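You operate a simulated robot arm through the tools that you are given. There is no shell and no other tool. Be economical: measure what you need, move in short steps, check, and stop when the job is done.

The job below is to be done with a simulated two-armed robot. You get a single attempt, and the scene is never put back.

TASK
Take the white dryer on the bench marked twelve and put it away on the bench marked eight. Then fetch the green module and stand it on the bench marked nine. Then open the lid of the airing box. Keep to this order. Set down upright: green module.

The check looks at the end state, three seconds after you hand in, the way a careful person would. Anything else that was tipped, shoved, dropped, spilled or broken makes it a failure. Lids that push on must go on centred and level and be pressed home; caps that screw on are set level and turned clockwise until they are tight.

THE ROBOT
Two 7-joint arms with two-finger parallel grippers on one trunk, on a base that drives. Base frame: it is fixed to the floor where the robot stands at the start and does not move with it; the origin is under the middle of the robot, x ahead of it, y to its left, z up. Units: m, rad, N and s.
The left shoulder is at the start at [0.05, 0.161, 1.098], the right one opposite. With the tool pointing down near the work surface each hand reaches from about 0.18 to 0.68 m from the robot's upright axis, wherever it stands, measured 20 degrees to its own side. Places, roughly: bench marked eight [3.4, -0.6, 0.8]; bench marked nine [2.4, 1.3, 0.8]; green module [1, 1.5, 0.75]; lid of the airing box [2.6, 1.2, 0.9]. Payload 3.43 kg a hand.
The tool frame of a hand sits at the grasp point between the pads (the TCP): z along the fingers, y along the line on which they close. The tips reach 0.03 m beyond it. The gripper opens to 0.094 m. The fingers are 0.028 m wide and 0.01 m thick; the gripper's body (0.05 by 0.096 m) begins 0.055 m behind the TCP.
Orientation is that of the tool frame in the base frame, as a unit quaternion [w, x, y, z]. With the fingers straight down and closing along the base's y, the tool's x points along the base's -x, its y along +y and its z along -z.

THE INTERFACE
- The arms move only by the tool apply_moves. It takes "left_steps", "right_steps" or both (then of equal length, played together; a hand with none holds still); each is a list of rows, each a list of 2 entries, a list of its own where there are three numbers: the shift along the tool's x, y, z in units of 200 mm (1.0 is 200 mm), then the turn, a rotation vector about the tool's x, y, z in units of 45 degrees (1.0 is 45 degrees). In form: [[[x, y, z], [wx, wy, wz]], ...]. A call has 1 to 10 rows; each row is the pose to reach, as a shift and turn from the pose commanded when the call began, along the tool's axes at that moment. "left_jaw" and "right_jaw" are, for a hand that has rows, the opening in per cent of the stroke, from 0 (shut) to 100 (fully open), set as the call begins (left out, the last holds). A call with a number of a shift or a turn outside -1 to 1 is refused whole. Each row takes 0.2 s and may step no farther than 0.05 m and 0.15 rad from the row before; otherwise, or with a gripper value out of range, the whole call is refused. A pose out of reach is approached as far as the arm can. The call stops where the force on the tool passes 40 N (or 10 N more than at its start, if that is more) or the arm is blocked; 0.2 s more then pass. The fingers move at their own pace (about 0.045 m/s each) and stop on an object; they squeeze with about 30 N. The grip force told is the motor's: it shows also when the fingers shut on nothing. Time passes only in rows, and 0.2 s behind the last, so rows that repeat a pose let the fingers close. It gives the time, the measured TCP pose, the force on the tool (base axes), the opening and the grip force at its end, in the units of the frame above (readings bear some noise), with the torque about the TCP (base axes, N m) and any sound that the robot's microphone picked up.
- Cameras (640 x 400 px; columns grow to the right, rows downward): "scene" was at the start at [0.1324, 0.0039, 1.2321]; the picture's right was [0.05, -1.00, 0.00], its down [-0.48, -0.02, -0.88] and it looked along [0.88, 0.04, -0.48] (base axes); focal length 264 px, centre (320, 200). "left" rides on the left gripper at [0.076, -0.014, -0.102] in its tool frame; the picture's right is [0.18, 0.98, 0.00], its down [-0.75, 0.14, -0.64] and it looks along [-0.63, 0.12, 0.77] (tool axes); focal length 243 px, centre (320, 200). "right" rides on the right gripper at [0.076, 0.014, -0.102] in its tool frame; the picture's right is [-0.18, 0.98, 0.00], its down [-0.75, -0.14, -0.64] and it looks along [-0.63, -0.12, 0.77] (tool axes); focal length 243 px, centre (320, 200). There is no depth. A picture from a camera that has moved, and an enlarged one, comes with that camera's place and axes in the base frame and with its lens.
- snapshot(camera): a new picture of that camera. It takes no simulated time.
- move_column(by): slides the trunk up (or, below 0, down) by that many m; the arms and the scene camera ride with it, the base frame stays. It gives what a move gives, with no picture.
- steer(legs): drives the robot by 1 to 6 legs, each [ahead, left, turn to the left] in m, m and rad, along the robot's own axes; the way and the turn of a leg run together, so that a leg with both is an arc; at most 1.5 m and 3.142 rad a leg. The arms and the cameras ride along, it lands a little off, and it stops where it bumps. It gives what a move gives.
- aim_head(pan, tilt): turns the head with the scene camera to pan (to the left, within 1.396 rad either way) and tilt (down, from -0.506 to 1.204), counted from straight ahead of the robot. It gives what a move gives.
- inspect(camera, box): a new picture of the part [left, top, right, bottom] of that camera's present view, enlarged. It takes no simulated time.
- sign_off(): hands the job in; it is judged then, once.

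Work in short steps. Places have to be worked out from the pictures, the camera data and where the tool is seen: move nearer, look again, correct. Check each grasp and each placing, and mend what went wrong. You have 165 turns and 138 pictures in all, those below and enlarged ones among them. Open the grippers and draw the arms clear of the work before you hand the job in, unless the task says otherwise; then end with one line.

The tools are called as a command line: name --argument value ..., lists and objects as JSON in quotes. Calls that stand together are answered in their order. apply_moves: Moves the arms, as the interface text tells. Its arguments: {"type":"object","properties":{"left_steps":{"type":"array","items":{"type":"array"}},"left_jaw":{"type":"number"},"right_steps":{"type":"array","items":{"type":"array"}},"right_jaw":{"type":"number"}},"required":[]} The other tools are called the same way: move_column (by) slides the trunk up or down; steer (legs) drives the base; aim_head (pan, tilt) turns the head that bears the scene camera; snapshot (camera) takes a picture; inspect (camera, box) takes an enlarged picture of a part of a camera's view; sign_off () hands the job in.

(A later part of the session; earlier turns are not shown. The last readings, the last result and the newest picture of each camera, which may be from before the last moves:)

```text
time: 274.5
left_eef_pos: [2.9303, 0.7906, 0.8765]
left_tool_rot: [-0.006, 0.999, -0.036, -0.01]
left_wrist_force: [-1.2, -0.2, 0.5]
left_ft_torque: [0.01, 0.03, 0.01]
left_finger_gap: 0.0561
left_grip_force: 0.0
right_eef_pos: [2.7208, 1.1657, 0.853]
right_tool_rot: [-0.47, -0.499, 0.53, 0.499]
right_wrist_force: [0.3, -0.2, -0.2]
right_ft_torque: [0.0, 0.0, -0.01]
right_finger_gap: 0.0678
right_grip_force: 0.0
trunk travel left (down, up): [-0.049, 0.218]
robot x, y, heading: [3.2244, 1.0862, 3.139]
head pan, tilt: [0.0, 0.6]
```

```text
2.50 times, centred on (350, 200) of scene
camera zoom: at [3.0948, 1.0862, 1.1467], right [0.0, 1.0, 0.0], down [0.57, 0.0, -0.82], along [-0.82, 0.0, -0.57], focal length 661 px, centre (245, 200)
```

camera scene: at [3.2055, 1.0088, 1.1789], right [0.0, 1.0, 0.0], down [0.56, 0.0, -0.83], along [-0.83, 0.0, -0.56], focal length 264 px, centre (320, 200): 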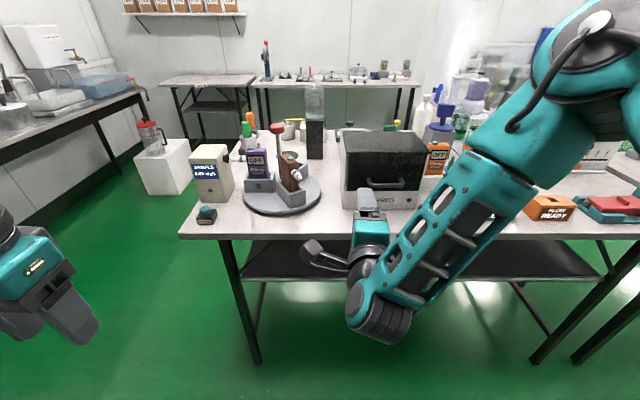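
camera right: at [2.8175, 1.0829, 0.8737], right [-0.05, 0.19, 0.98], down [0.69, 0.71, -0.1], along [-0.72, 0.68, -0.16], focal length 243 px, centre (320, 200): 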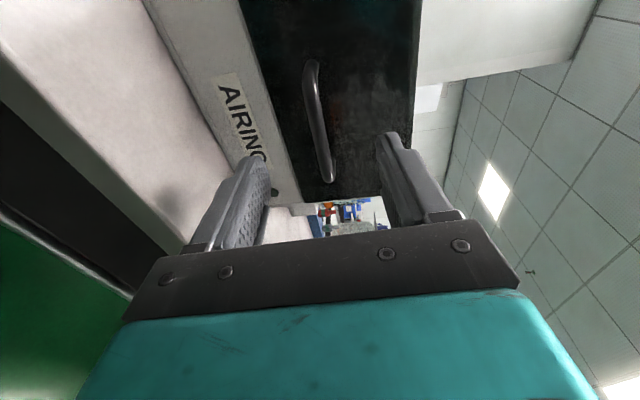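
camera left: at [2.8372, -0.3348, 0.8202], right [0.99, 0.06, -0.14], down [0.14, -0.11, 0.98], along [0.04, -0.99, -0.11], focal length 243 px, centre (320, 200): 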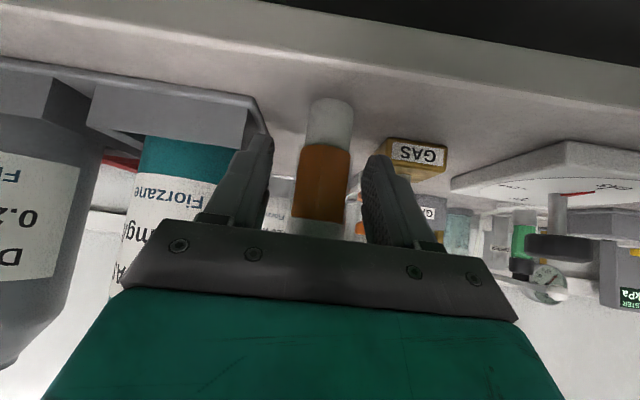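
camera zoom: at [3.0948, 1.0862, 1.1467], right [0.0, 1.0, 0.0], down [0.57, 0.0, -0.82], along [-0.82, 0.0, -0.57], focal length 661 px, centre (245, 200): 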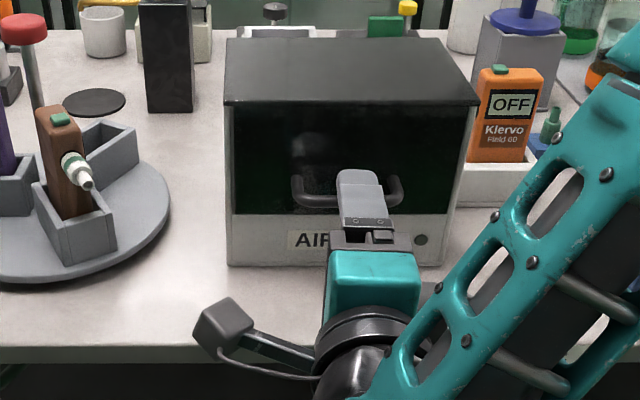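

Bar z≈0.849, aligned with the jaws' centre. I advance 5.6 cm so the fingers straddle the bar.

steer --legs '[[0.054, 0, 0]]'

snapshot --camera "right"

```text
time: 275.5
left_eef_pos: [2.8761, 0.791, 0.8771]
left_tool_rot: [-0.006, 0.999, -0.037, -0.01]
left_wrist_force: [-0.5, -0.4, 0.8]
left_ft_torque: [-0.04, 0.03, -0.01]
left_finger_gap: 0.0565
left_grip_force: 0.1
right_eef_pos: [2.6673, 1.1657, 0.8533]
right_tool_rot: [-0.47, -0.499, 0.529, 0.5]
right_wrist_force: [-0.3, 0.4, -0.5]
right_ft_torque: [-0.03, 0.0, 0.0]
right_finger_gap: 0.0675
right_grip_force: 0.0
trunk travel left (down, up): [-0.049, 0.218]
robot x, y, heading: [3.1691, 1.0875, 3.143]
head pan, tilt: [0.0, 0.6]
```

```text
33 pictures are left
camera right: at [2.7634, 1.0831, 0.8739], right [-0.05, 0.19, 0.98], down [0.69, 0.71, -0.1], along [-0.72, 0.68, -0.16], focal length 243 px, centre (320, 200)
```

right: 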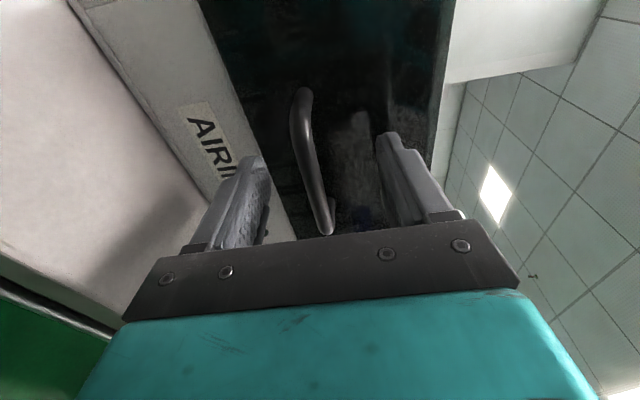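

Bar is between the fingers. Closing the jaws.

apply_moves --right_steps '[[[0, 0, 0], [0, 0, 0]], [[0, 0, 0], [0, 0, 0]], [[0, 0, 0], [0, 0, 0]], [[0, 0, 0], [0, 0, 0]], [[0, 0, 0], [0, 0, 0]]]' --right_jaw 0

snapshot --camera "right"

```text
time: 276.7
left_eef_pos: [2.8758, 0.7901, 0.8768]
left_tool_rot: [-0.007, 0.999, -0.036, -0.009]
left_wrist_force: [-0.4, -0.4, -0.1]
left_ft_torque: [-0.02, 0.0, 0.01]
left_finger_gap: 0.0563
left_grip_force: 0.1
right_eef_pos: [2.6671, 1.166, 0.8537]
right_tool_rot: [-0.47, -0.498, 0.53, 0.5]
right_wrist_force: [4.3, -0.1, -2.2]
right_ft_torque: [0.15, -0.03, 0.06]
right_finger_gap: 0.0138
right_grip_force: 45.0
trunk travel left (down, up): [-0.049, 0.218]
robot x, y, heading: [3.1661, 1.0848, 3.14]
head pan, tilt: [0.0, 0.6]
```

```text
32 pictures are left
camera right: at [2.7638, 1.0831, 0.8735], right [-0.05, 0.19, 0.98], down [0.69, 0.71, -0.1], along [-0.72, 0.68, -0.16], focal length 243 px, centre (320, 200)
```

right: 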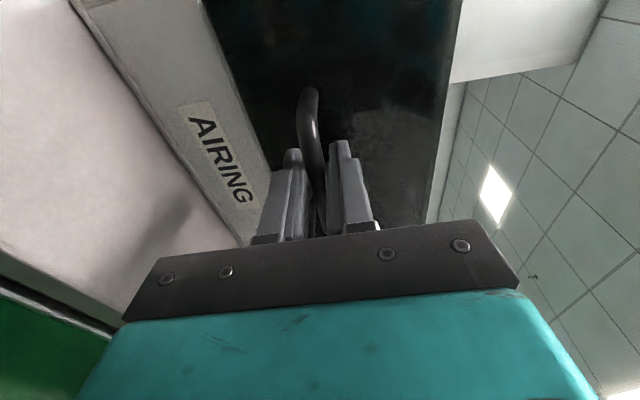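

Gripped (gap 14 mm). The hinge is at about [2.486, z 0.91], radius 0.184. I follow the first 16° of the arc with the arm, rotating the hand with the lid.

apply_moves --right_steps '[[[0, 0.06, -0.022], [0.089, 0, 0]], [[0, 0.122, -0.041], [0.178, 0, 0]], [[0, 0.185, -0.053], [0.267, 0, 0]], [[0, 0.248, -0.0635], [0.356, 0, 0]]]'

inspect --camera "scene" --box '[260, 80, 460, 280]'

```text
time: 277.7
left_eef_pos: [2.8771, 0.7893, 0.8777]
left_tool_rot: [-0.006, 0.999, -0.037, -0.011]
left_wrist_force: [0.2, -0.1, 1.3]
left_ft_torque: [0.01, 0.0, -0.01]
left_finger_gap: 0.0561
left_grip_force: 0.0
right_eef_pos: [2.6786, 1.1663, 0.9047]
right_tool_rot: [-0.396, -0.56, 0.594, 0.421]
right_wrist_force: [17.5, -0.3, -2.3]
right_ft_torque: [0.57, 0.05, -0.46]
right_finger_gap: 0.0135
right_grip_force: 45.5
trunk travel left (down, up): [-0.049, 0.218]
robot x, y, heading: [3.1647, 1.0854, 3.14]
head pan, tilt: [0.0, 0.6]
```

```text
2.00 times, centred on (360, 180) of scene
camera zoom: at [3.0425, 1.0862, 1.147], right [0.0, 1.0, 0.0], down [0.56, 0.0, -0.83], along [-0.83, 0.0, -0.56], focal length 529 px, centre (240, 240)
```

zoom: 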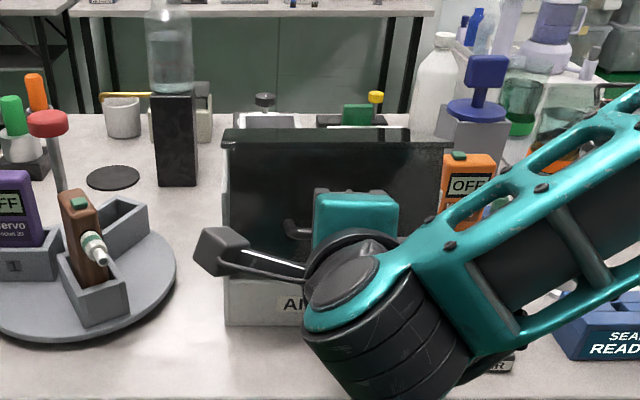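

The lid follows. The tool is pressed east (17 N), so I bias the arc ~5 mm outward and continue to 32°.

apply_moves --right_steps '[[[0, 0.055, -0.04], [0.089, 0, 0]], [[0, 0.114, -0.063], [0.178, 0, 0]], [[0, 0.177, -0.077], [0.267, 0, 0]], [[0, 0.2405, -0.0855], [0.356, 0, 0]]]'

```text
time: 278.7
left_eef_pos: [2.8765, 0.7911, 0.877]
left_tool_rot: [-0.006, 0.999, -0.037, -0.01]
left_wrist_force: [0.1, -0.1, -0.8]
left_ft_torque: [0.0, 0.03, 0.02]
left_finger_gap: 0.0564
left_grip_force: 0.1
right_eef_pos: [2.6767, 1.166, 0.9548]
right_tool_rot: [-0.315, -0.608, 0.648, 0.334]
right_wrist_force: [1.2, 5.8, 0.2]
right_ft_torque: [0.96, 0.03, -0.23]
right_finger_gap: 0.0138
right_grip_force: 44.8
trunk travel left (down, up): [-0.049, 0.218]
robot x, y, heading: [3.1687, 1.0875, 3.135]
head pan, tilt: [0.0, 0.6]
```

Forces are small now. I continue along the arc to 64°.

apply_moves --right_steps '[[[0, 0.06, -0.022], [0.089, 0, 0]], [[0, 0.122, -0.039], [0.178, 0, 0]], [[0, 0.185, -0.052], [0.267, 0, 0]], [[0, 0.248, -0.062], [0.356, 0, 0]], [[0, 0.312, -0.065], [0.445, 0, 0]], [[0, 0.377, -0.0665], [0.533, 0, 0]], [[0, 0.44, -0.061], [0.622, 0, 0]], [[0, 0.5045, -0.053], [0.711, 0, 0]]]'

aim_head --pan -0.1 --tilt 0.4

snapshot --camera "scene"

```text
time: 280.5
left_eef_pos: [2.8784, 0.7895, 0.8782]
left_tool_rot: [-0.007, 0.999, -0.037, -0.013]
left_wrist_force: [0.4, -0.3, -0.5]
left_ft_torque: [0.01, -0.03, 0.0]
left_finger_gap: 0.0565
left_grip_force: 0.0
right_eef_pos: [2.6325, 1.1651, 1.0463]
right_tool_rot: [-0.138, -0.674, 0.712, 0.143]
right_wrist_force: [16.5, -9.3, 14.9]
right_ft_torque: [0.54, 0.0, 1.0]
right_finger_gap: 0.0129
right_grip_force: 44.9
trunk travel left (down, up): [-0.049, 0.218]
robot x, y, heading: [3.1699, 1.0887, 3.138]
head pan, tilt: [0.0, 0.6]
```

```text
time: 281.2
left_eef_pos: [2.8781, 0.7896, 0.8775]
left_tool_rot: [-0.008, 0.999, -0.036, -0.013]
left_wrist_force: [0.0, 1.0, -0.1]
left_ft_torque: [-0.01, 0.0, 0.03]
left_finger_gap: 0.0562
left_grip_force: 0.0
right_eef_pos: [2.6311, 1.1652, 1.0451]
right_tool_rot: [-0.137, -0.674, 0.712, 0.145]
right_wrist_force: [19.7, -12.9, 17.0]
right_ft_torque: [0.37, 0.01, 1.18]
right_finger_gap: 0.0127
right_grip_force: 44.8
trunk travel left (down, up): [-0.049, 0.218]
robot x, y, heading: [3.1685, 1.0878, 3.138]
head pan, tilt: [-0.099, 0.4]
```

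```text
30 pictures are left
camera scene: at [3.0407, 1.0938, 1.1656], right [0.1, 0.99, 0.0], down [0.38, -0.04, -0.92], along [-0.92, 0.09, -0.39], focal length 264 px, centre (320, 200)
```

scene: 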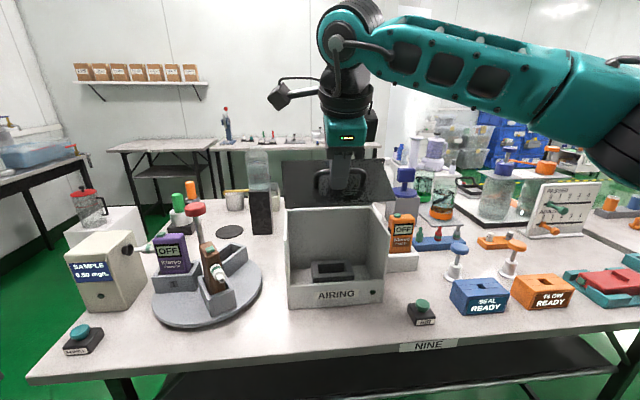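

The lid is open ~64° already. Force shows I'm slightly inside the true arc; I widen the radius and continue to ~88°.

apply_moves --right_steps '[[[0, 0.065, -0.04], [0.089, 0, 0]], [[0, 0.1355, -0.0685], [0.178, 0, 0]], [[0, 0.2, -0.082], [0.267, 0, 0]], [[0, 0.267, -0.092], [0.356, 0, 0]], [[0, 0.333, -0.096], [0.445, 0, 0]], [[0, 0.4005, -0.0965], [0.533, 0, 0]]]'

snapshot --camera "scene"

```text
time: 282.6
left_eef_pos: [2.8759, 0.7869, 0.8756]
left_tool_rot: [-0.008, 0.999, -0.036, -0.011]
left_wrist_force: [0.1, 0.1, 0.9]
left_ft_torque: [0.0, 0.0, 0.03]
left_finger_gap: 0.0561
left_grip_force: 0.1
right_eef_pos: [2.5943, 1.1724, 1.0773]
right_tool_rot: [0.008, -0.691, 0.723, -0.01]
right_wrist_force: [-1.8, -32.3, -1.9]
right_ft_torque: [-0.14, 0.08, 1.26]
right_finger_gap: 0.0106
right_grip_force: 44.6
right hand out of reach, approached as far as the arm can: row 5, 6
trunk travel left (down, up): [-0.049, 0.218]
robot x, y, heading: [3.166, 1.0851, 3.142]
head pan, tilt: [-0.099, 0.4]
```

```text
29 pictures are left
camera scene: at [3.037, 1.0913, 1.1649], right [0.1, 0.99, 0.0], down [0.39, -0.04, -0.92], along [-0.92, 0.09, -0.39], focal length 264 px, centre (320, 200)
```

scene: 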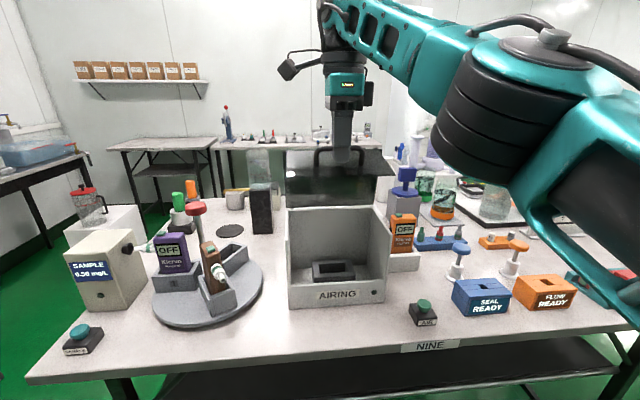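

Open ~75°; the arm is at its limit and loaded sideways. I relieve it by a small base shift south, then use trunk and base to carry on the arc.

steer --legs '[[0, 0.008, 0]]'

move_column --by 0.012

steer --legs '[[0.03, 0, 0]]'

```text
time: 283.4
left_eef_pos: [2.8756, 0.7815, 0.8761]
left_tool_rot: [-0.008, 0.999, -0.036, -0.01]
left_wrist_force: [-0.2, 0.2, 0.5]
left_ft_torque: [0.0, 0.03, -0.03]
left_finger_gap: 0.0561
left_grip_force: 0.0
right_eef_pos: [2.5935, 1.1728, 1.0802]
right_tool_rot: [0.009, -0.686, 0.728, -0.009]
right_wrist_force: [-1.8, -15.3, -4.3]
right_ft_torque: [-0.56, -0.03, 1.24]
right_finger_gap: 0.0109
right_grip_force: 44.3
trunk travel left (down, up): [-0.049, 0.218]
robot x, y, heading: [3.1728, 1.0769, 3.141]
head pan, tilt: [-0.099, 0.4]
```

```text
time: 284.0
left_eef_pos: [2.8732, 0.7832, 0.8882]
left_tool_rot: [-0.005, 0.999, -0.036, -0.008]
left_wrist_force: [0.0, -0.9, -0.3]
left_ft_torque: [0.0, -0.04, -0.01]
left_finger_gap: 0.0562
left_grip_force: 0.0
right_eef_pos: [2.5882, 1.1726, 1.0815]
right_tool_rot: [0.01, -0.688, 0.726, -0.012]
right_wrist_force: [-7.9, 0.7, -17.3]
right_ft_torque: [-0.08, 0.0, 1.3]
right_finger_gap: 0.0105
right_grip_force: 44.4
trunk travel left (down, up): [-0.061, 0.206]
robot x, y, heading: [3.1668, 1.0809, 3.139]
head pan, tilt: [-0.099, 0.4]
stopped: the force on the tool passed its limit (the readings are from after the stop); the commanded pose is now the measured one
```

```text
time: 284.9
left_eef_pos: [2.8479, 0.782, 0.8917]
left_tool_rot: [-0.007, 0.999, -0.037, -0.013]
left_wrist_force: [-0.1, -0.8, 0.4]
left_ft_torque: [0.03, 0.0, 0.03]
left_finger_gap: 0.0562
left_grip_force: 0.0
right_eef_pos: [2.567, 1.1726, 1.0932]
right_tool_rot: [0.005, -0.687, 0.727, -0.009]
right_wrist_force: [14.1, 2.0, 32.1]
right_ft_torque: [-0.3, -0.13, 1.25]
right_finger_gap: 0.0106
right_grip_force: 44.2
trunk travel left (down, up): [-0.061, 0.206]
robot x, y, heading: [3.1387, 1.0783, 3.144]
head pan, tilt: [-0.099, 0.4]
```

Progressing (handle ≈66° from horizontal). I alternate trunk up and base ahead.

move_column --by 0.012

steer --legs '[[0.03, 0, 0]]'

move_column --by 0.008

snapshot --camera "scene"

```text
time: 285.4
left_eef_pos: [2.8431, 0.7818, 0.8992]
left_tool_rot: [-0.006, 0.999, -0.037, -0.009]
left_wrist_force: [0.1, 0.0, -0.1]
left_ft_torque: [-0.04, -0.01, -0.02]
left_finger_gap: 0.0564
left_grip_force: 0.0
right_eef_pos: [2.5585, 1.1729, 1.0966]
right_tool_rot: [0.009, -0.688, 0.726, -0.013]
right_wrist_force: [-8.4, -0.6, -25.9]
right_ft_torque: [-0.35, 0.01, 1.3]
right_finger_gap: 0.0108
right_grip_force: 44.4
trunk travel left (down, up): [-0.073, 0.194]
robot x, y, heading: [3.1372, 1.0778, 3.137]
head pan, tilt: [-0.099, 0.4]
```

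```text
time: 286.3
left_eef_pos: [2.8173, 0.7827, 0.9013]
left_tool_rot: [-0.006, 0.999, -0.036, -0.012]
left_wrist_force: [0.0, 0.2, -0.1]
left_ft_torque: [-0.01, 0.01, 0.03]
left_finger_gap: 0.0564
left_grip_force: 0.0
right_eef_pos: [2.5347, 1.1722, 1.1045]
right_tool_rot: [0.005, -0.688, 0.726, -0.01]
right_wrist_force: [0.9, -2.4, 9.9]
right_ft_torque: [-0.18, 0.12, 1.25]
right_finger_gap: 0.0106
right_grip_force: 44.2
trunk travel left (down, up): [-0.073, 0.194]
robot x, y, heading: [3.1068, 1.0781, 3.138]
head pan, tilt: [-0.099, 0.4]
```

```text
time: 286.9
left_eef_pos: [2.8122, 0.7829, 0.9064]
left_tool_rot: [-0.006, 0.999, -0.037, -0.009]
left_wrist_force: [0.4, -0.4, 0.4]
left_ft_torque: [0.0, 0.03, 0.04]
left_finger_gap: 0.0563
left_grip_force: 0.0
right_eef_pos: [2.5283, 1.1733, 1.1064]
right_tool_rot: [0.009, -0.689, 0.725, -0.013]
right_wrist_force: [-5.5, -0.3, -31.7]
right_ft_torque: [-0.01, 0.09, 1.27]
right_finger_gap: 0.0104
right_grip_force: 44.0
trunk travel left (down, up): [-0.081, 0.186]
robot x, y, heading: [3.1046, 1.0776, 3.142]
head pan, tilt: [-0.099, 0.4]
```

```text
28 pictures are left
camera scene: at [2.9738, 1.088, 1.1957], right [0.1, 0.99, 0.0], down [0.39, -0.04, -0.92], along [-0.91, 0.09, -0.39], focal length 264 px, centre (320, 200)
```

scene: 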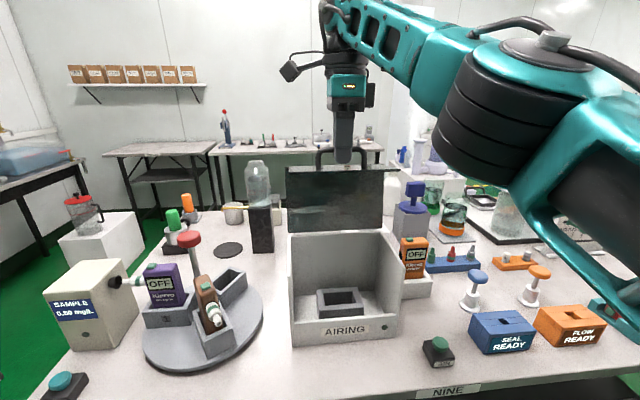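

The lid is about vertical. I push slightly past vertical with the base.

steer --legs '[[0.03, 0, 0]]'

steer --legs '[[0.025, 0, 0]]'

snapshot --camera "scene"

```text
time: 287.7
left_eef_pos: [2.7952, 0.7842, 0.9096]
left_tool_rot: [-0.005, 0.999, -0.037, -0.01]
left_wrist_force: [0.1, 0.1, -0.4]
left_ft_torque: [-0.03, 0.02, 0.0]
left_finger_gap: 0.0564
left_grip_force: 0.0
right_eef_pos: [2.5179, 1.1717, 1.1082]
right_tool_rot: [0.018, -0.691, 0.722, -0.02]
right_wrist_force: [0.2, 3.6, -0.2]
right_ft_torque: [0.02, 0.02, 1.33]
right_finger_gap: 0.0101
right_grip_force: 44.3
trunk travel left (down, up): [-0.081, 0.186]
robot x, y, heading: [3.0852, 1.0767, 3.14]
head pan, tilt: [-0.099, 0.4]
stopped in leg 1: the force on the tool passed its limit (the readings are from after the stop); the commanded pose is now the measured one
```

```text
time: 288.5
left_eef_pos: [2.7881, 0.7846, 0.9105]
left_tool_rot: [-0.004, 0.999, -0.038, -0.011]
left_wrist_force: [-0.1, 0.6, 0.1]
left_ft_torque: [-0.01, -0.02, 0.02]
left_finger_gap: 0.0565
left_grip_force: 0.0
right_eef_pos: [2.5174, 1.172, 1.1085]
right_tool_rot: [0.027, -0.696, 0.717, -0.028]
right_wrist_force: [23.0, 8.3, 1.6]
right_ft_torque: [0.33, -0.23, 1.37]
right_finger_gap: 0.0101
right_grip_force: 43.7
trunk travel left (down, up): [-0.081, 0.186]
robot x, y, heading: [3.078, 1.076, 3.136]
head pan, tilt: [-0.099, 0.4]
stopped in leg 1: the force on the tool passed its limit (the readings are from after the stop); the commanded pose is now the measured one
```

```text
27 pictures are left
camera scene: at [2.9513, 1.0893, 1.1973], right [0.1, 0.99, 0.0], down [0.38, -0.04, -0.92], along [-0.92, 0.1, -0.39], focal length 264 px, centre (320, 200)
```

scene: 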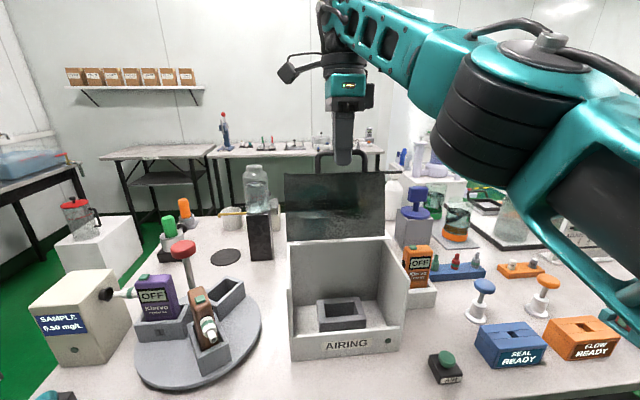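

The lid has reached its stop (~100°, past vertical). I relieve the push by 1 cm and open the jaws moderately, watching the lid.

steer --legs '[[-0.01, 0, 0]]'

apply_moves --right_steps '[[[0, 0, 0], [0, 0, 0]], [[0, 0, 0], [0, 0, 0]], [[0, 0, 0], [0, 0, 0]]]' --right_jaw 50

snapshot --camera "right"

inspect --camera "scene" --box '[250, 90, 430, 250]'

```text
time: 289.3
left_eef_pos: [2.7968, 0.7838, 0.9091]
left_tool_rot: [-0.006, 0.999, -0.038, -0.01]
left_wrist_force: [0.4, 0.3, -0.5]
left_ft_torque: [0.0, -0.02, -0.02]
left_finger_gap: 0.0564
left_grip_force: 0.0
right_eef_pos: [2.5227, 1.1714, 1.1083]
right_tool_rot: [0.027, -0.694, 0.719, -0.027]
right_wrist_force: [1.0, 7.1, 9.7]
right_ft_torque: [-0.06, 0.03, 1.25]
right_finger_gap: 0.0101
right_grip_force: 43.6
trunk travel left (down, up): [-0.081, 0.186]
robot x, y, heading: [3.0914, 1.0787, 3.139]
head pan, tilt: [-0.099, 0.4]
```

```text
time: 290.1
left_eef_pos: [2.7965, 0.7837, 0.9089]
left_tool_rot: [-0.006, 0.999, -0.038, -0.01]
left_wrist_force: [0.4, 0.1, 0.4]
left_ft_torque: [-0.01, 0.01, 0.0]
left_finger_gap: 0.0565
left_grip_force: 0.0
right_eef_pos: [2.5232, 1.1716, 1.1068]
right_tool_rot: [0.027, -0.693, 0.72, -0.027]
right_wrist_force: [0.0, 0.9, 0.2]
right_ft_torque: [-0.04, -0.01, -0.04]
right_finger_gap: 0.0471
right_grip_force: 0.0
trunk travel left (down, up): [-0.081, 0.186]
robot x, y, heading: [3.0916, 1.0759, 3.136]
head pan, tilt: [-0.099, 0.4]
```

```text
26 pictures are left
camera right: at [2.4983, 1.095, 1.2081], right [-0.97, 0.22, -0.07], down [0.12, 0.75, 0.65], along [0.2, 0.63, -0.75], focal length 243 px, centre (320, 200)
```

right: 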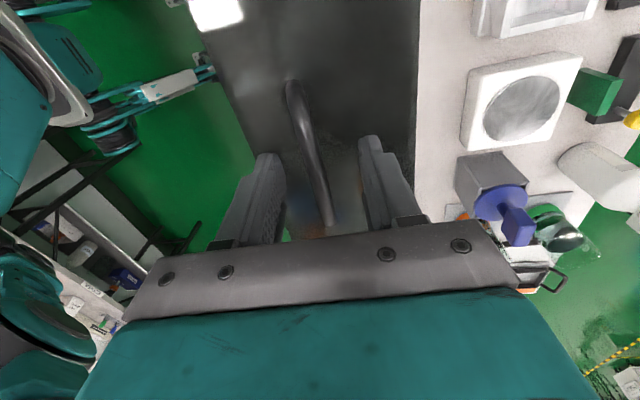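

```text
2.50 times, centred on (340, 170) of scene
camera zoom: at [2.9578, 1.0881, 1.1968], right [0.1, 0.99, 0.0], down [0.39, -0.04, -0.92], along [-0.92, 0.1, -0.39], focal length 661 px, centre (270, 275)
```

zoom: 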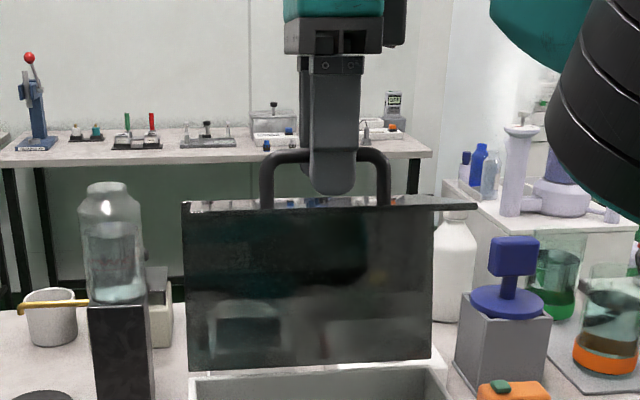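

The lid stays up with the jaws open. I rise straight up with the trunk, then back away.

move_column --by 0.12

steer --legs '[[-0.2, 0, 0]]'

aim_head --pan 0.0 --tilt 0.55

snapshot --camera "scene"

```text
time: 291.6
left_eef_pos: [2.7955, 0.783, 1.0288]
left_tool_rot: [-0.006, 0.999, -0.037, -0.009]
left_wrist_force: [0.1, -0.4, -0.1]
left_ft_torque: [-0.01, -0.03, 0.04]
left_finger_gap: 0.0562
left_grip_force: 0.0
right_eef_pos: [2.5225, 1.1714, 1.2253]
right_tool_rot: [0.027, -0.694, 0.719, -0.028]
right_wrist_force: [0.0, -0.2, 0.0]
right_ft_torque: [0.01, 0.03, 0.03]
right_finger_gap: 0.0469
right_grip_force: 0.1
trunk travel left (down, up): [-0.201, 0.066]
robot x, y, heading: [3.0921, 1.0792, 3.139]
head pan, tilt: [-0.099, 0.4]
```

```text
time: 293.2
left_eef_pos: [2.9991, 0.7824, 1.0294]
left_tool_rot: [-0.006, 0.999, -0.035, -0.01]
left_wrist_force: [0.1, -0.9, -0.4]
left_ft_torque: [0.03, 0.04, -0.02]
left_finger_gap: 0.0563
left_grip_force: 0.0
right_eef_pos: [2.7269, 1.1692, 1.227]
right_tool_rot: [0.028, -0.694, 0.719, -0.027]
right_wrist_force: [1.7, -0.6, -0.3]
right_ft_torque: [-0.01, 0.0, -0.01]
right_finger_gap: 0.0471
right_grip_force: 0.1
trunk travel left (down, up): [-0.201, 0.066]
robot x, y, heading: [3.2912, 1.0762, 3.141]
head pan, tilt: [-0.099, 0.4]
```

```text
time: 293.9
left_eef_pos: [3.0, 0.7816, 1.0286]
left_tool_rot: [-0.005, 0.999, -0.036, -0.01]
left_wrist_force: [0.5, 0.0, -0.5]
left_ft_torque: [0.02, 0.0, -0.04]
left_finger_gap: 0.0563
left_grip_force: 0.0
right_eef_pos: [2.7248, 1.1688, 1.2267]
right_tool_rot: [0.028, -0.695, 0.718, -0.027]
right_wrist_force: [-0.6, 0.2, -0.4]
right_ft_torque: [-0.03, 0.03, -0.02]
right_finger_gap: 0.0469
right_grip_force: 0.0
trunk travel left (down, up): [-0.201, 0.066]
robot x, y, heading: [3.2916, 1.0766, 3.139]
head pan, tilt: [0.0, 0.55]
```

```text
24 pictures are left
camera scene: at [3.1627, 1.078, 1.3031], right [0.0, 1.0, 0.0], down [0.52, 0.0, -0.85], along [-0.85, 0.0, -0.52], focal length 264 px, centre (320, 200)
```

scene: 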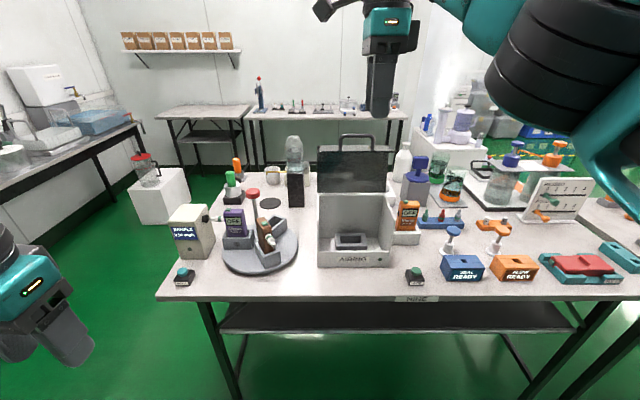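

The lid is open and stays. I open both grippers, and verify the module and dryer by zooms.

apply_moves --right_steps '[[[0, 0, -0.05], [0, 0, 0]], [[0, 0, -0.05], [0, 0, 0]], [[0, 0, -0.05], [0, 0, 0]]]' --left_steps '[[[0, 0, 0], [0, 0, 0]], [[0, 0, 0], [0, 0, 0]], [[0, 0, 0], [0, 0, 0]]]' --right_jaw 100 --left_jaw 100

steer --legs '[[0, -0.3, 0]]'

inspect --camera "scene" --box '[180, 110, 400, 270]'

aim_head --pan 1.2 --tilt 0.35

snapshot --camera "scene"

```text
time: 294.7
left_eef_pos: [2.9988, 0.7812, 1.0278]
left_tool_rot: [-0.005, 0.999, -0.036, -0.01]
left_wrist_force: [0.2, 0.0, 0.9]
left_ft_torque: [0.02, -0.02, -0.02]
left_finger_gap: 0.0938
left_grip_force: 0.0
right_eef_pos: [2.7252, 1.1687, 1.2278]
right_tool_rot: [0.027, -0.695, 0.718, -0.027]
right_wrist_force: [0.4, 0.2, 0.5]
right_ft_torque: [-0.01, 0.02, 0.0]
right_finger_gap: 0.0941
right_grip_force: 0.0
right hand out of reach, approached as far as the arm can: row 1, 2, 3
trunk travel left (down, up): [-0.201, 0.066]
robot x, y, heading: [3.2928, 1.0778, 3.14]
head pan, tilt: [0.0, 0.55]
```

```text
time: 296.7
left_eef_pos: [2.9997, 1.0804, 1.0285]
left_tool_rot: [-0.005, 0.999, -0.036, -0.011]
left_wrist_force: [-0.5, -0.2, -0.3]
left_ft_torque: [-0.02, -0.01, 0.0]
left_finger_gap: 0.0942
left_grip_force: 0.0
right_eef_pos: [2.7261, 1.4687, 1.2263]
right_tool_rot: [0.027, -0.695, 0.718, -0.028]
right_wrist_force: [0.8, 0.2, -0.6]
right_ft_torque: [-0.05, 0.03, 0.03]
right_finger_gap: 0.0938
right_grip_force: 0.0
trunk travel left (down, up): [-0.201, 0.066]
robot x, y, heading: [3.2897, 1.3726, 3.141]
head pan, tilt: [0.0, 0.55]
```

```text
2.50 times, centred on (290, 190) of scene
camera zoom: at [3.1635, 1.3759, 1.3031], right [0.0, 1.0, 0.0], down [0.52, 0.0, -0.85], along [-0.85, 0.0, -0.52], focal length 661 px, centre (395, 225)
```

zoom: 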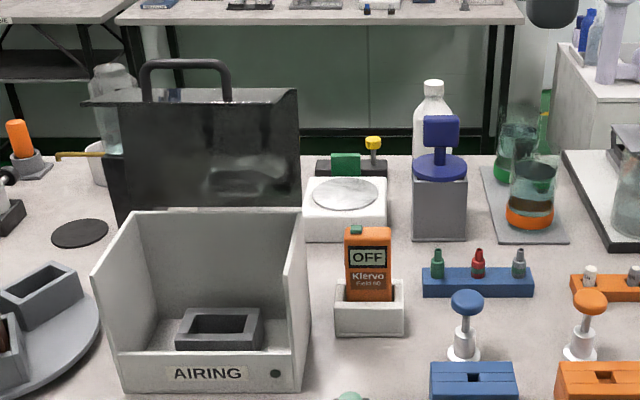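

```text
time: 298.1
left_eef_pos: [2.9996, 1.0797, 1.03]
left_tool_rot: [-0.006, 0.999, -0.037, -0.011]
left_wrist_force: [0.2, -0.3, -0.5]
left_ft_torque: [0.05, 0.0, 0.01]
left_finger_gap: 0.0939
left_grip_force: 0.0
right_eef_pos: [2.7261, 1.4671, 1.2264]
right_tool_rot: [0.027, -0.695, 0.718, -0.027]
right_wrist_force: [-0.1, -0.6, -0.6]
right_ft_torque: [0.0, -0.01, 0.01]
right_finger_gap: 0.0942
right_grip_force: 0.0
trunk travel left (down, up): [-0.201, 0.066]
robot x, y, heading: [3.2931, 1.379, 3.14]
head pan, tilt: [1.201, 0.351]
```

```text
22 pictures are left
camera scene: at [3.2192, 1.2884, 1.3213], right [-0.93, 0.37, 0.0], down [0.13, 0.32, -0.94], along [-0.34, -0.87, -0.34], focal length 264 px, centre (320, 200)
```

scene: 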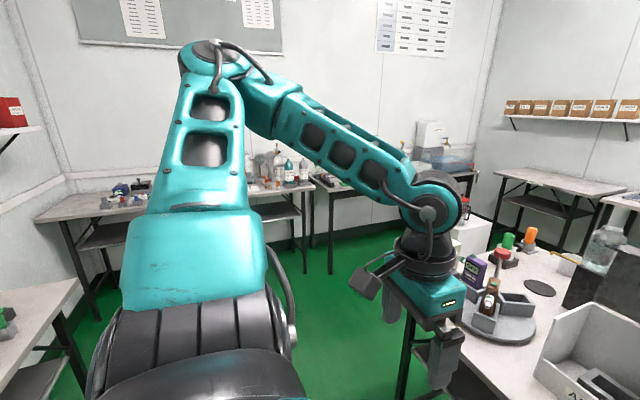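

The module stands upright behind the scale and the lid is open. One last zoom on bench eight and the shelf.

inspect --camera "scene" --box '[230, 130, 340, 210]'

aim_head --pan 1.396 --tilt 0.1

inspect --camera "scene" --box '[0, 60, 200, 260]'

```text
5.00 times, centred on (285, 170) of scene
camera zoom: at [3.2192, 1.2884, 1.3213], right [-0.93, 0.37, 0.0], down [0.13, 0.32, -0.94], along [-0.34, -0.87, -0.34], focal length 1321 px, centre (495, 350)
```

zoom: 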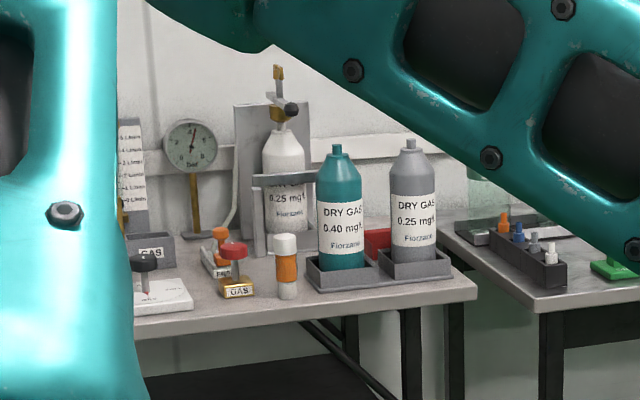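

```text
time: 298.9
left_eef_pos: [3.0, 1.0793, 1.0277]
left_tool_rot: [-0.005, 0.999, -0.037, -0.011]
left_wrist_force: [0.0, 0.2, 0.0]
left_ft_torque: [0.0, 0.01, 0.0]
left_finger_gap: 0.0943
left_grip_force: 0.1
right_eef_pos: [2.7264, 1.4675, 1.2282]
right_tool_rot: [0.027, -0.694, 0.719, -0.028]
right_wrist_force: [-0.4, -0.1, -0.5]
right_ft_torque: [-0.02, -0.03, 0.01]
right_finger_gap: 0.094
right_grip_force: 0.1
trunk travel left (down, up): [-0.201, 0.066]
robot x, y, heading: [3.2899, 1.378, 3.139]
head pan, tilt: [1.396, 0.099]
```

```text
2.00 times, centred on (100, 160) of scene
camera zoom: at [3.2369, 1.2844, 1.3446], right [-0.98, 0.18, 0.0], down [0.02, 0.1, -0.99], along [-0.18, -0.98, -0.1], focal length 529 px, centre (760, 280)
```

zoom: 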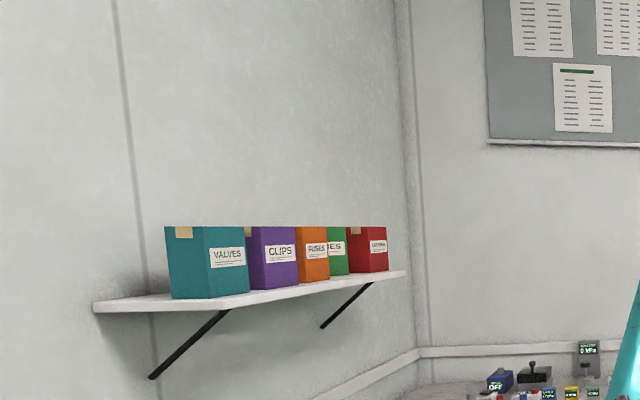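

The green shelf box may be set back; I zoom in more closely.

inspect --camera "scene" --box '[40, 160, 130, 220]'

```text
6.67 times, centred on (85, 190) of scene
camera zoom: at [3.2369, 1.2844, 1.3446], right [-0.98, 0.18, 0.0], down [0.02, 0.1, -0.99], along [-0.18, -0.98, -0.1], focal length 1762 px, centre (1887, 267)
```

zoom: 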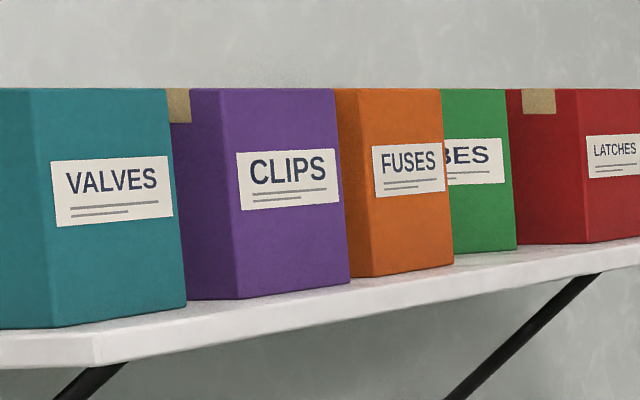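

The green box appears about 3–4 cm set back: my elbow evidently pushed it. I'll mend that by pulling it forward with the right hand. First I undo the right hand's roll and pull it in.

steer --legs '[[-0.05, 0, 0]]'

apply_moves --right_steps '[[[0, -0.12, 0], [0, 0, -0.166]], [[0, -0.24, 0], [0, 0, -0.332]], [[0, -0.36, 0], [0, 0, -0.5]], [[0, -0.48, 0], [0, 0, -0.666]], [[0, -0.6, 0], [0, 0, -0.832]], [[0, -0.7, 0], [0, 0, -1]]]'

apply_moves --right_steps '[[[0, 0, 0], [0, 0, -0.166]], [[0, 0, 0], [0, 0, -0.332]], [[0, 0, 0], [0, 0, -0.5]], [[0, 0, 0], [0, 0, -0.666]], [[0, 0, 0], [0, 0, -0.832]], [[0, 0, 0], [0, 0, -1]]]'

```text
time: 299.8
left_eef_pos: [3.049, 1.0791, 1.0283]
left_tool_rot: [-0.005, 0.999, -0.036, -0.01]
left_wrist_force: [-0.6, -0.4, -0.6]
left_ft_torque: [-0.02, 0.02, 0.02]
left_finger_gap: 0.0941
left_grip_force: 0.0
right_eef_pos: [2.7777, 1.4671, 1.2267]
right_tool_rot: [0.027, -0.694, 0.719, -0.027]
right_wrist_force: [0.0, 0.6, 0.7]
right_ft_torque: [-0.05, 0.03, 0.04]
right_finger_gap: 0.0942
right_grip_force: 0.0
trunk travel left (down, up): [-0.201, 0.066]
robot x, y, heading: [3.3448, 1.3757, 3.136]
head pan, tilt: [1.396, 0.099]
```

```text
time: 301.2
left_eef_pos: [3.0497, 1.0793, 1.0276]
left_tool_rot: [-0.005, 0.999, -0.036, -0.01]
left_wrist_force: [0.4, -0.1, 0.0]
left_ft_torque: [0.02, 0.0, 0.0]
left_finger_gap: 0.0939
left_grip_force: 0.0
right_eef_pos: [2.9173, 1.4624, 1.2395]
right_tool_rot: [-0.015, 0.917, -0.397, 0.035]
right_wrist_force: [0.3, -1.2, -0.2]
right_ft_torque: [0.01, 0.01, 0.02]
right_finger_gap: 0.0941
right_grip_force: 0.0
trunk travel left (down, up): [-0.201, 0.066]
robot x, y, heading: [3.3457, 1.3775, 3.142]
head pan, tilt: [1.396, 0.099]
```

```text
time: 302.6
left_eef_pos: [3.0493, 1.08, 1.0291]
left_tool_rot: [-0.005, 0.999, -0.037, -0.011]
left_wrist_force: [0.0, 0.3, -0.2]
left_ft_torque: [0.01, 0.01, -0.03]
left_finger_gap: 0.0939
left_grip_force: 0.1
right_eef_pos: [2.915, 1.4626, 1.238]
right_tool_rot: [-0.001, 0.999, -0.014, 0.038]
right_wrist_force: [0.9, 0.4, -0.1]
right_ft_torque: [0.02, 0.0, 0.0]
right_finger_gap: 0.094
right_grip_force: 0.1
trunk travel left (down, up): [-0.201, 0.066]
robot x, y, heading: [3.3393, 1.379, 3.139]
head pan, tilt: [1.396, 0.099]
```

The hand is in the normal pose again. I pull the left hand in, then drive to face the shelf from (3.34, 0.0).

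apply_moves --left_steps '[[[0.2, 0.05, 0], [0, 0, 0]], [[0.4, 0.1, 0], [0, 0, 0]], [[0.5, 0.1, 0], [0, 0, 0]]]'

steer --legs '[[0, 0, 1.572], [1.36, 0, 0], [0, 0, 1.572]]'

move_column --by 0.06

aim_head --pan -0.25 --tilt 0.15

snapshot --camera "scene"

```text
time: 303.4
left_eef_pos: [3.1084, 1.0296, 1.037]
left_tool_rot: [-0.007, 0.999, -0.038, -0.009]
left_wrist_force: [0.1, -0.3, 0.2]
left_ft_torque: [0.0, 0.01, 0.03]
left_finger_gap: 0.0939
left_grip_force: 0.0
left hand out of reach, approached as far as the arm can: row 1, 2, 3
right_eef_pos: [2.9164, 1.4627, 1.239]
right_tool_rot: [0.0, 0.999, -0.017, 0.038]
right_wrist_force: [-0.8, 0.3, 0.3]
right_ft_torque: [0.0, 0.03, -0.01]
right_finger_gap: 0.0942
right_grip_force: 0.1
trunk travel left (down, up): [-0.201, 0.066]
robot x, y, heading: [3.3413, 1.3744, 3.141]
head pan, tilt: [1.396, 0.099]
```

```text
time: 317.9
left_eef_pos: [3.5678, 0.3438, 1.0378]
left_tool_rot: [0.01, 0.047, 0.999, -0.006]
left_wrist_force: [-0.9, 0.5, -0.5]
left_ft_torque: [0.02, 0.0, 0.02]
left_finger_gap: 0.094
left_grip_force: 0.1
right_eef_pos: [3.753, -0.0921, 1.2379]
right_tool_rot: [-0.038, 0.025, 0.999, 0.0]
right_wrist_force: [0.3, -0.2, -0.1]
right_ft_torque: [0.02, 0.04, -0.01]
right_finger_gap: 0.0937
right_grip_force: 0.0
trunk travel left (down, up): [-0.201, 0.066]
robot x, y, heading: [3.3285, -0.0008, -0.028]
head pan, tilt: [1.396, 0.099]
```

```text
time: 318.9
left_eef_pos: [3.5676, 0.3436, 1.0974]
left_tool_rot: [0.009, 0.046, 0.999, -0.007]
left_wrist_force: [0.0, -0.1, 0.6]
left_ft_torque: [-0.02, 0.02, -0.02]
left_finger_gap: 0.0943
left_grip_force: 0.0
right_eef_pos: [3.7525, -0.0934, 1.299]
right_tool_rot: [-0.038, 0.026, 0.999, 0.0]
right_wrist_force: [-1.1, -0.3, 0.1]
right_ft_torque: [-0.01, -0.01, 0.02]
right_finger_gap: 0.0939
right_grip_force: 0.0
trunk travel left (down, up): [-0.261, 0.006]
robot x, y, heading: [3.3275, 0.0023, -0.02]
head pan, tilt: [1.396, 0.099]
```

```text
time: 320.6
left_eef_pos: [3.5682, 0.3439, 1.0976]
left_tool_rot: [0.009, 0.046, 0.999, -0.005]
left_wrist_force: [-0.1, 0.4, -0.8]
left_ft_torque: [0.01, -0.01, 0.02]
left_finger_gap: 0.0938
left_grip_force: 0.0
right_eef_pos: [3.7523, -0.0933, 1.2981]
right_tool_rot: [-0.039, 0.026, 0.999, 0.0]
right_wrist_force: [-0.3, -0.3, -0.1]
right_ft_torque: [0.0, 0.0, 0.02]
right_finger_gap: 0.0937
right_grip_force: 0.0
trunk travel left (down, up): [-0.261, 0.006]
robot x, y, heading: [3.3261, 0.002, -0.017]
head pan, tilt: [-0.25, 0.15]
```

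```text
18 pictures are left
camera scene: at [3.4587, -0.0238, 1.4], right [-0.27, -0.96, 0.0], down [-0.14, 0.04, -0.99], along [0.95, -0.26, -0.15], focal length 264 px, centre (320, 200)
```

scene: 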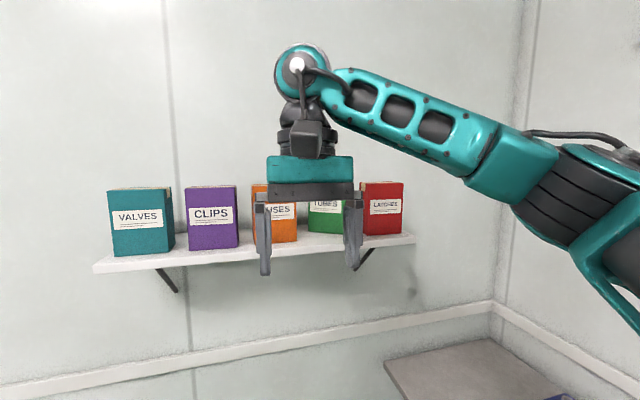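

The TUBES box clearly sits back from the line. I zoom to measure it.

inspect --camera "scene" --box '[220, 170, 420, 280]'

snapshot --camera "right"

```text
3.20 times, centred on (320, 225) of scene
camera zoom: at [3.4587, -0.0238, 1.4], right [-0.27, -0.96, 0.0], down [-0.14, 0.04, -0.99], along [0.95, -0.26, -0.15], focal length 846 px, centre (320, 120)
```

zoom: 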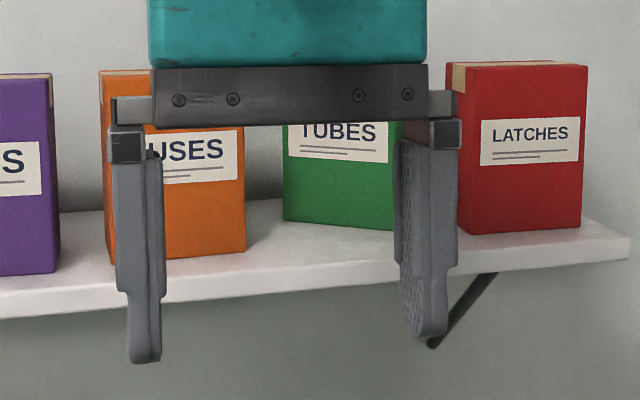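

```text
16 pictures are left
camera right: at [3.6849, -0.0756, 1.4064], right [0.23, 0.97, -0.02], down [0.79, -0.18, 0.58], along [0.56, -0.15, -0.81], focal length 243 px, centre (320, 200)
```

right: 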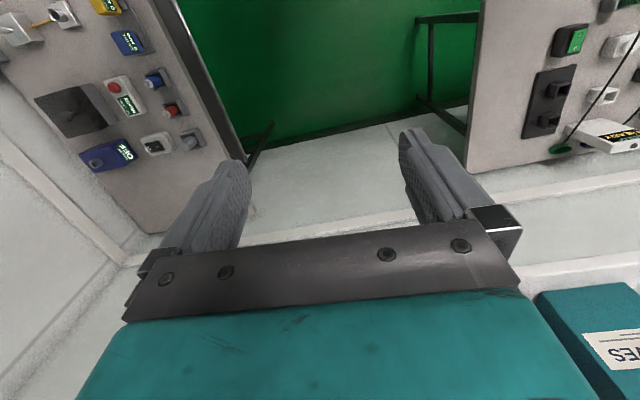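

The TUBES box was rotated and pushed back (front corners ≈[4.09,−0.17] and [4.04,−0.24]). I raise the hand and look down on it with the wrist camera.

apply_moves --right_steps '[[[0, -0.15, -0.15], [0, 0, 0]], [[0, -0.3, -0.3], [0, 0, 0]], [[0, -0.45, -0.45], [0, 0, 0]], [[-0.1, -0.45, -0.5], [0, 0, 0]], [[-0.3, -0.45, -0.5], [0, 0, 0]]]'

snapshot --camera "right"

```text
time: 321.8
left_eef_pos: [3.5691, 0.3448, 1.0967]
left_tool_rot: [0.008, 0.046, 0.999, -0.007]
left_wrist_force: [0.2, -0.3, -0.4]
left_ft_torque: [-0.03, 0.0, 0.0]
left_finger_gap: 0.0939
left_grip_force: 0.0
right_eef_pos: [3.8167, -0.1832, 1.3932]
right_tool_rot: [-0.038, 0.025, 0.999, 0.0]
right_wrist_force: [-0.4, 0.0, 0.5]
right_ft_torque: [-0.04, 0.0, 0.01]
right_finger_gap: 0.0942
right_grip_force: 0.1
trunk travel left (down, up): [-0.261, 0.006]
robot x, y, heading: [3.3312, -0.0018, -0.024]
head pan, tilt: [-0.25, 0.15]
```

```text
15 pictures are left
camera right: at [3.7488, -0.1661, 1.5013], right [0.23, 0.97, -0.02], down [0.79, -0.18, 0.58], along [0.56, -0.15, -0.81], focal length 243 px, centre (320, 200)
```

right: 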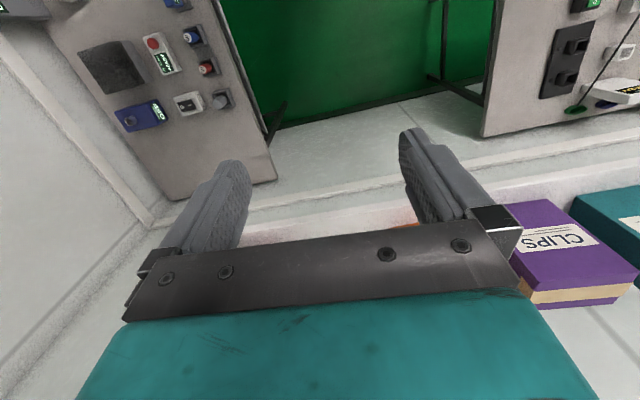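

The boxes are hidden behind the gripper from here. I raise slightly and move 17 cm ahead, over the boxes, to see them between the fingers.

apply_moves --right_steps '[[[0, 0, -0.1], [0, 0, 0]], [[0, 0, -0.2], [0, 0, 0]]]'

steer --legs '[[0.17, 0, 0.02]]'

snapshot --camera "right"

```text
time: 322.4
left_eef_pos: [3.5681, 0.343, 1.0981]
left_tool_rot: [0.009, 0.046, 0.999, -0.006]
left_wrist_force: [0.5, 1.0, 0.1]
left_ft_torque: [0.01, -0.02, 0.01]
left_finger_gap: 0.0939
left_grip_force: 0.1
right_eef_pos: [3.8037, -0.186, 1.4059]
right_tool_rot: [-0.037, 0.025, 0.999, 0.0]
right_wrist_force: [0.4, 0.8, 0.1]
right_ft_torque: [-0.02, -0.02, 0.01]
right_finger_gap: 0.0938
right_grip_force: 0.0
right hand out of reach, approached as far as the arm can: row 1, 2
trunk travel left (down, up): [-0.261, 0.006]
robot x, y, heading: [3.3267, 0.0007, -0.024]
head pan, tilt: [-0.25, 0.15]
```

```text
time: 323.8
left_eef_pos: [3.7309, 0.3475, 1.0975]
left_tool_rot: [0.009, 0.034, 0.999, -0.005]
left_wrist_force: [0.8, -0.1, 0.2]
left_ft_torque: [-0.03, 0.02, 0.02]
left_finger_gap: 0.094
left_grip_force: 0.1
right_eef_pos: [3.9806, -0.175, 1.4065]
right_tool_rot: [-0.038, 0.014, 0.999, 0.0]
right_wrist_force: [1.1, 0.3, -0.3]
right_ft_torque: [0.04, -0.01, 0.01]
right_finger_gap: 0.0938
right_grip_force: 0.0
trunk travel left (down, up): [-0.261, 0.006]
robot x, y, heading: [3.5028, 0.0022, 0.001]
head pan, tilt: [-0.25, 0.15]
```

```text
14 pictures are left
camera right: at [3.9121, -0.1598, 1.5148], right [0.21, 0.98, -0.01], down [0.79, -0.16, 0.58], along [0.57, -0.14, -0.81], focal length 243 px, centre (320, 200)
```

right: 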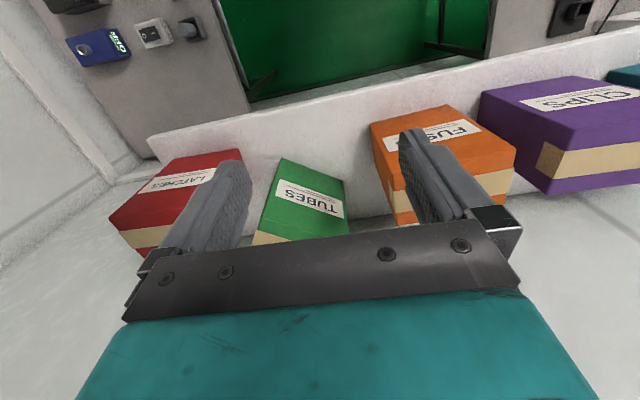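

Now TUBES is visible between the fingers. I zoom for its top edge.

inspect --camera "right" --box '[100, 100, 420, 300]'

```text
2.00 times, centred on (260, 200) of right
camera zoom: at [3.9121, -0.1598, 1.5148], right [0.21, 0.98, -0.01], down [0.79, -0.16, 0.58], along [0.57, -0.14, -0.81], focal length 485 px, centre (440, 200)
```

zoom: 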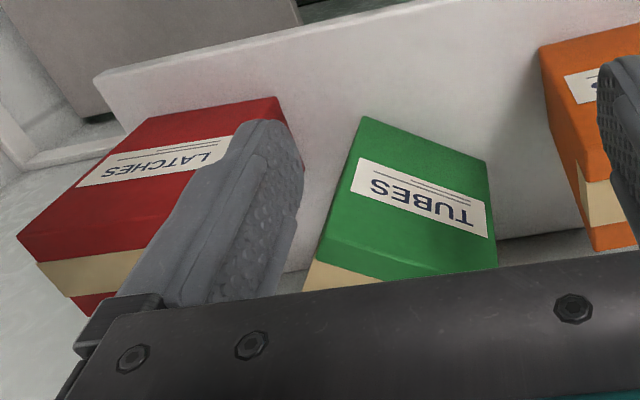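

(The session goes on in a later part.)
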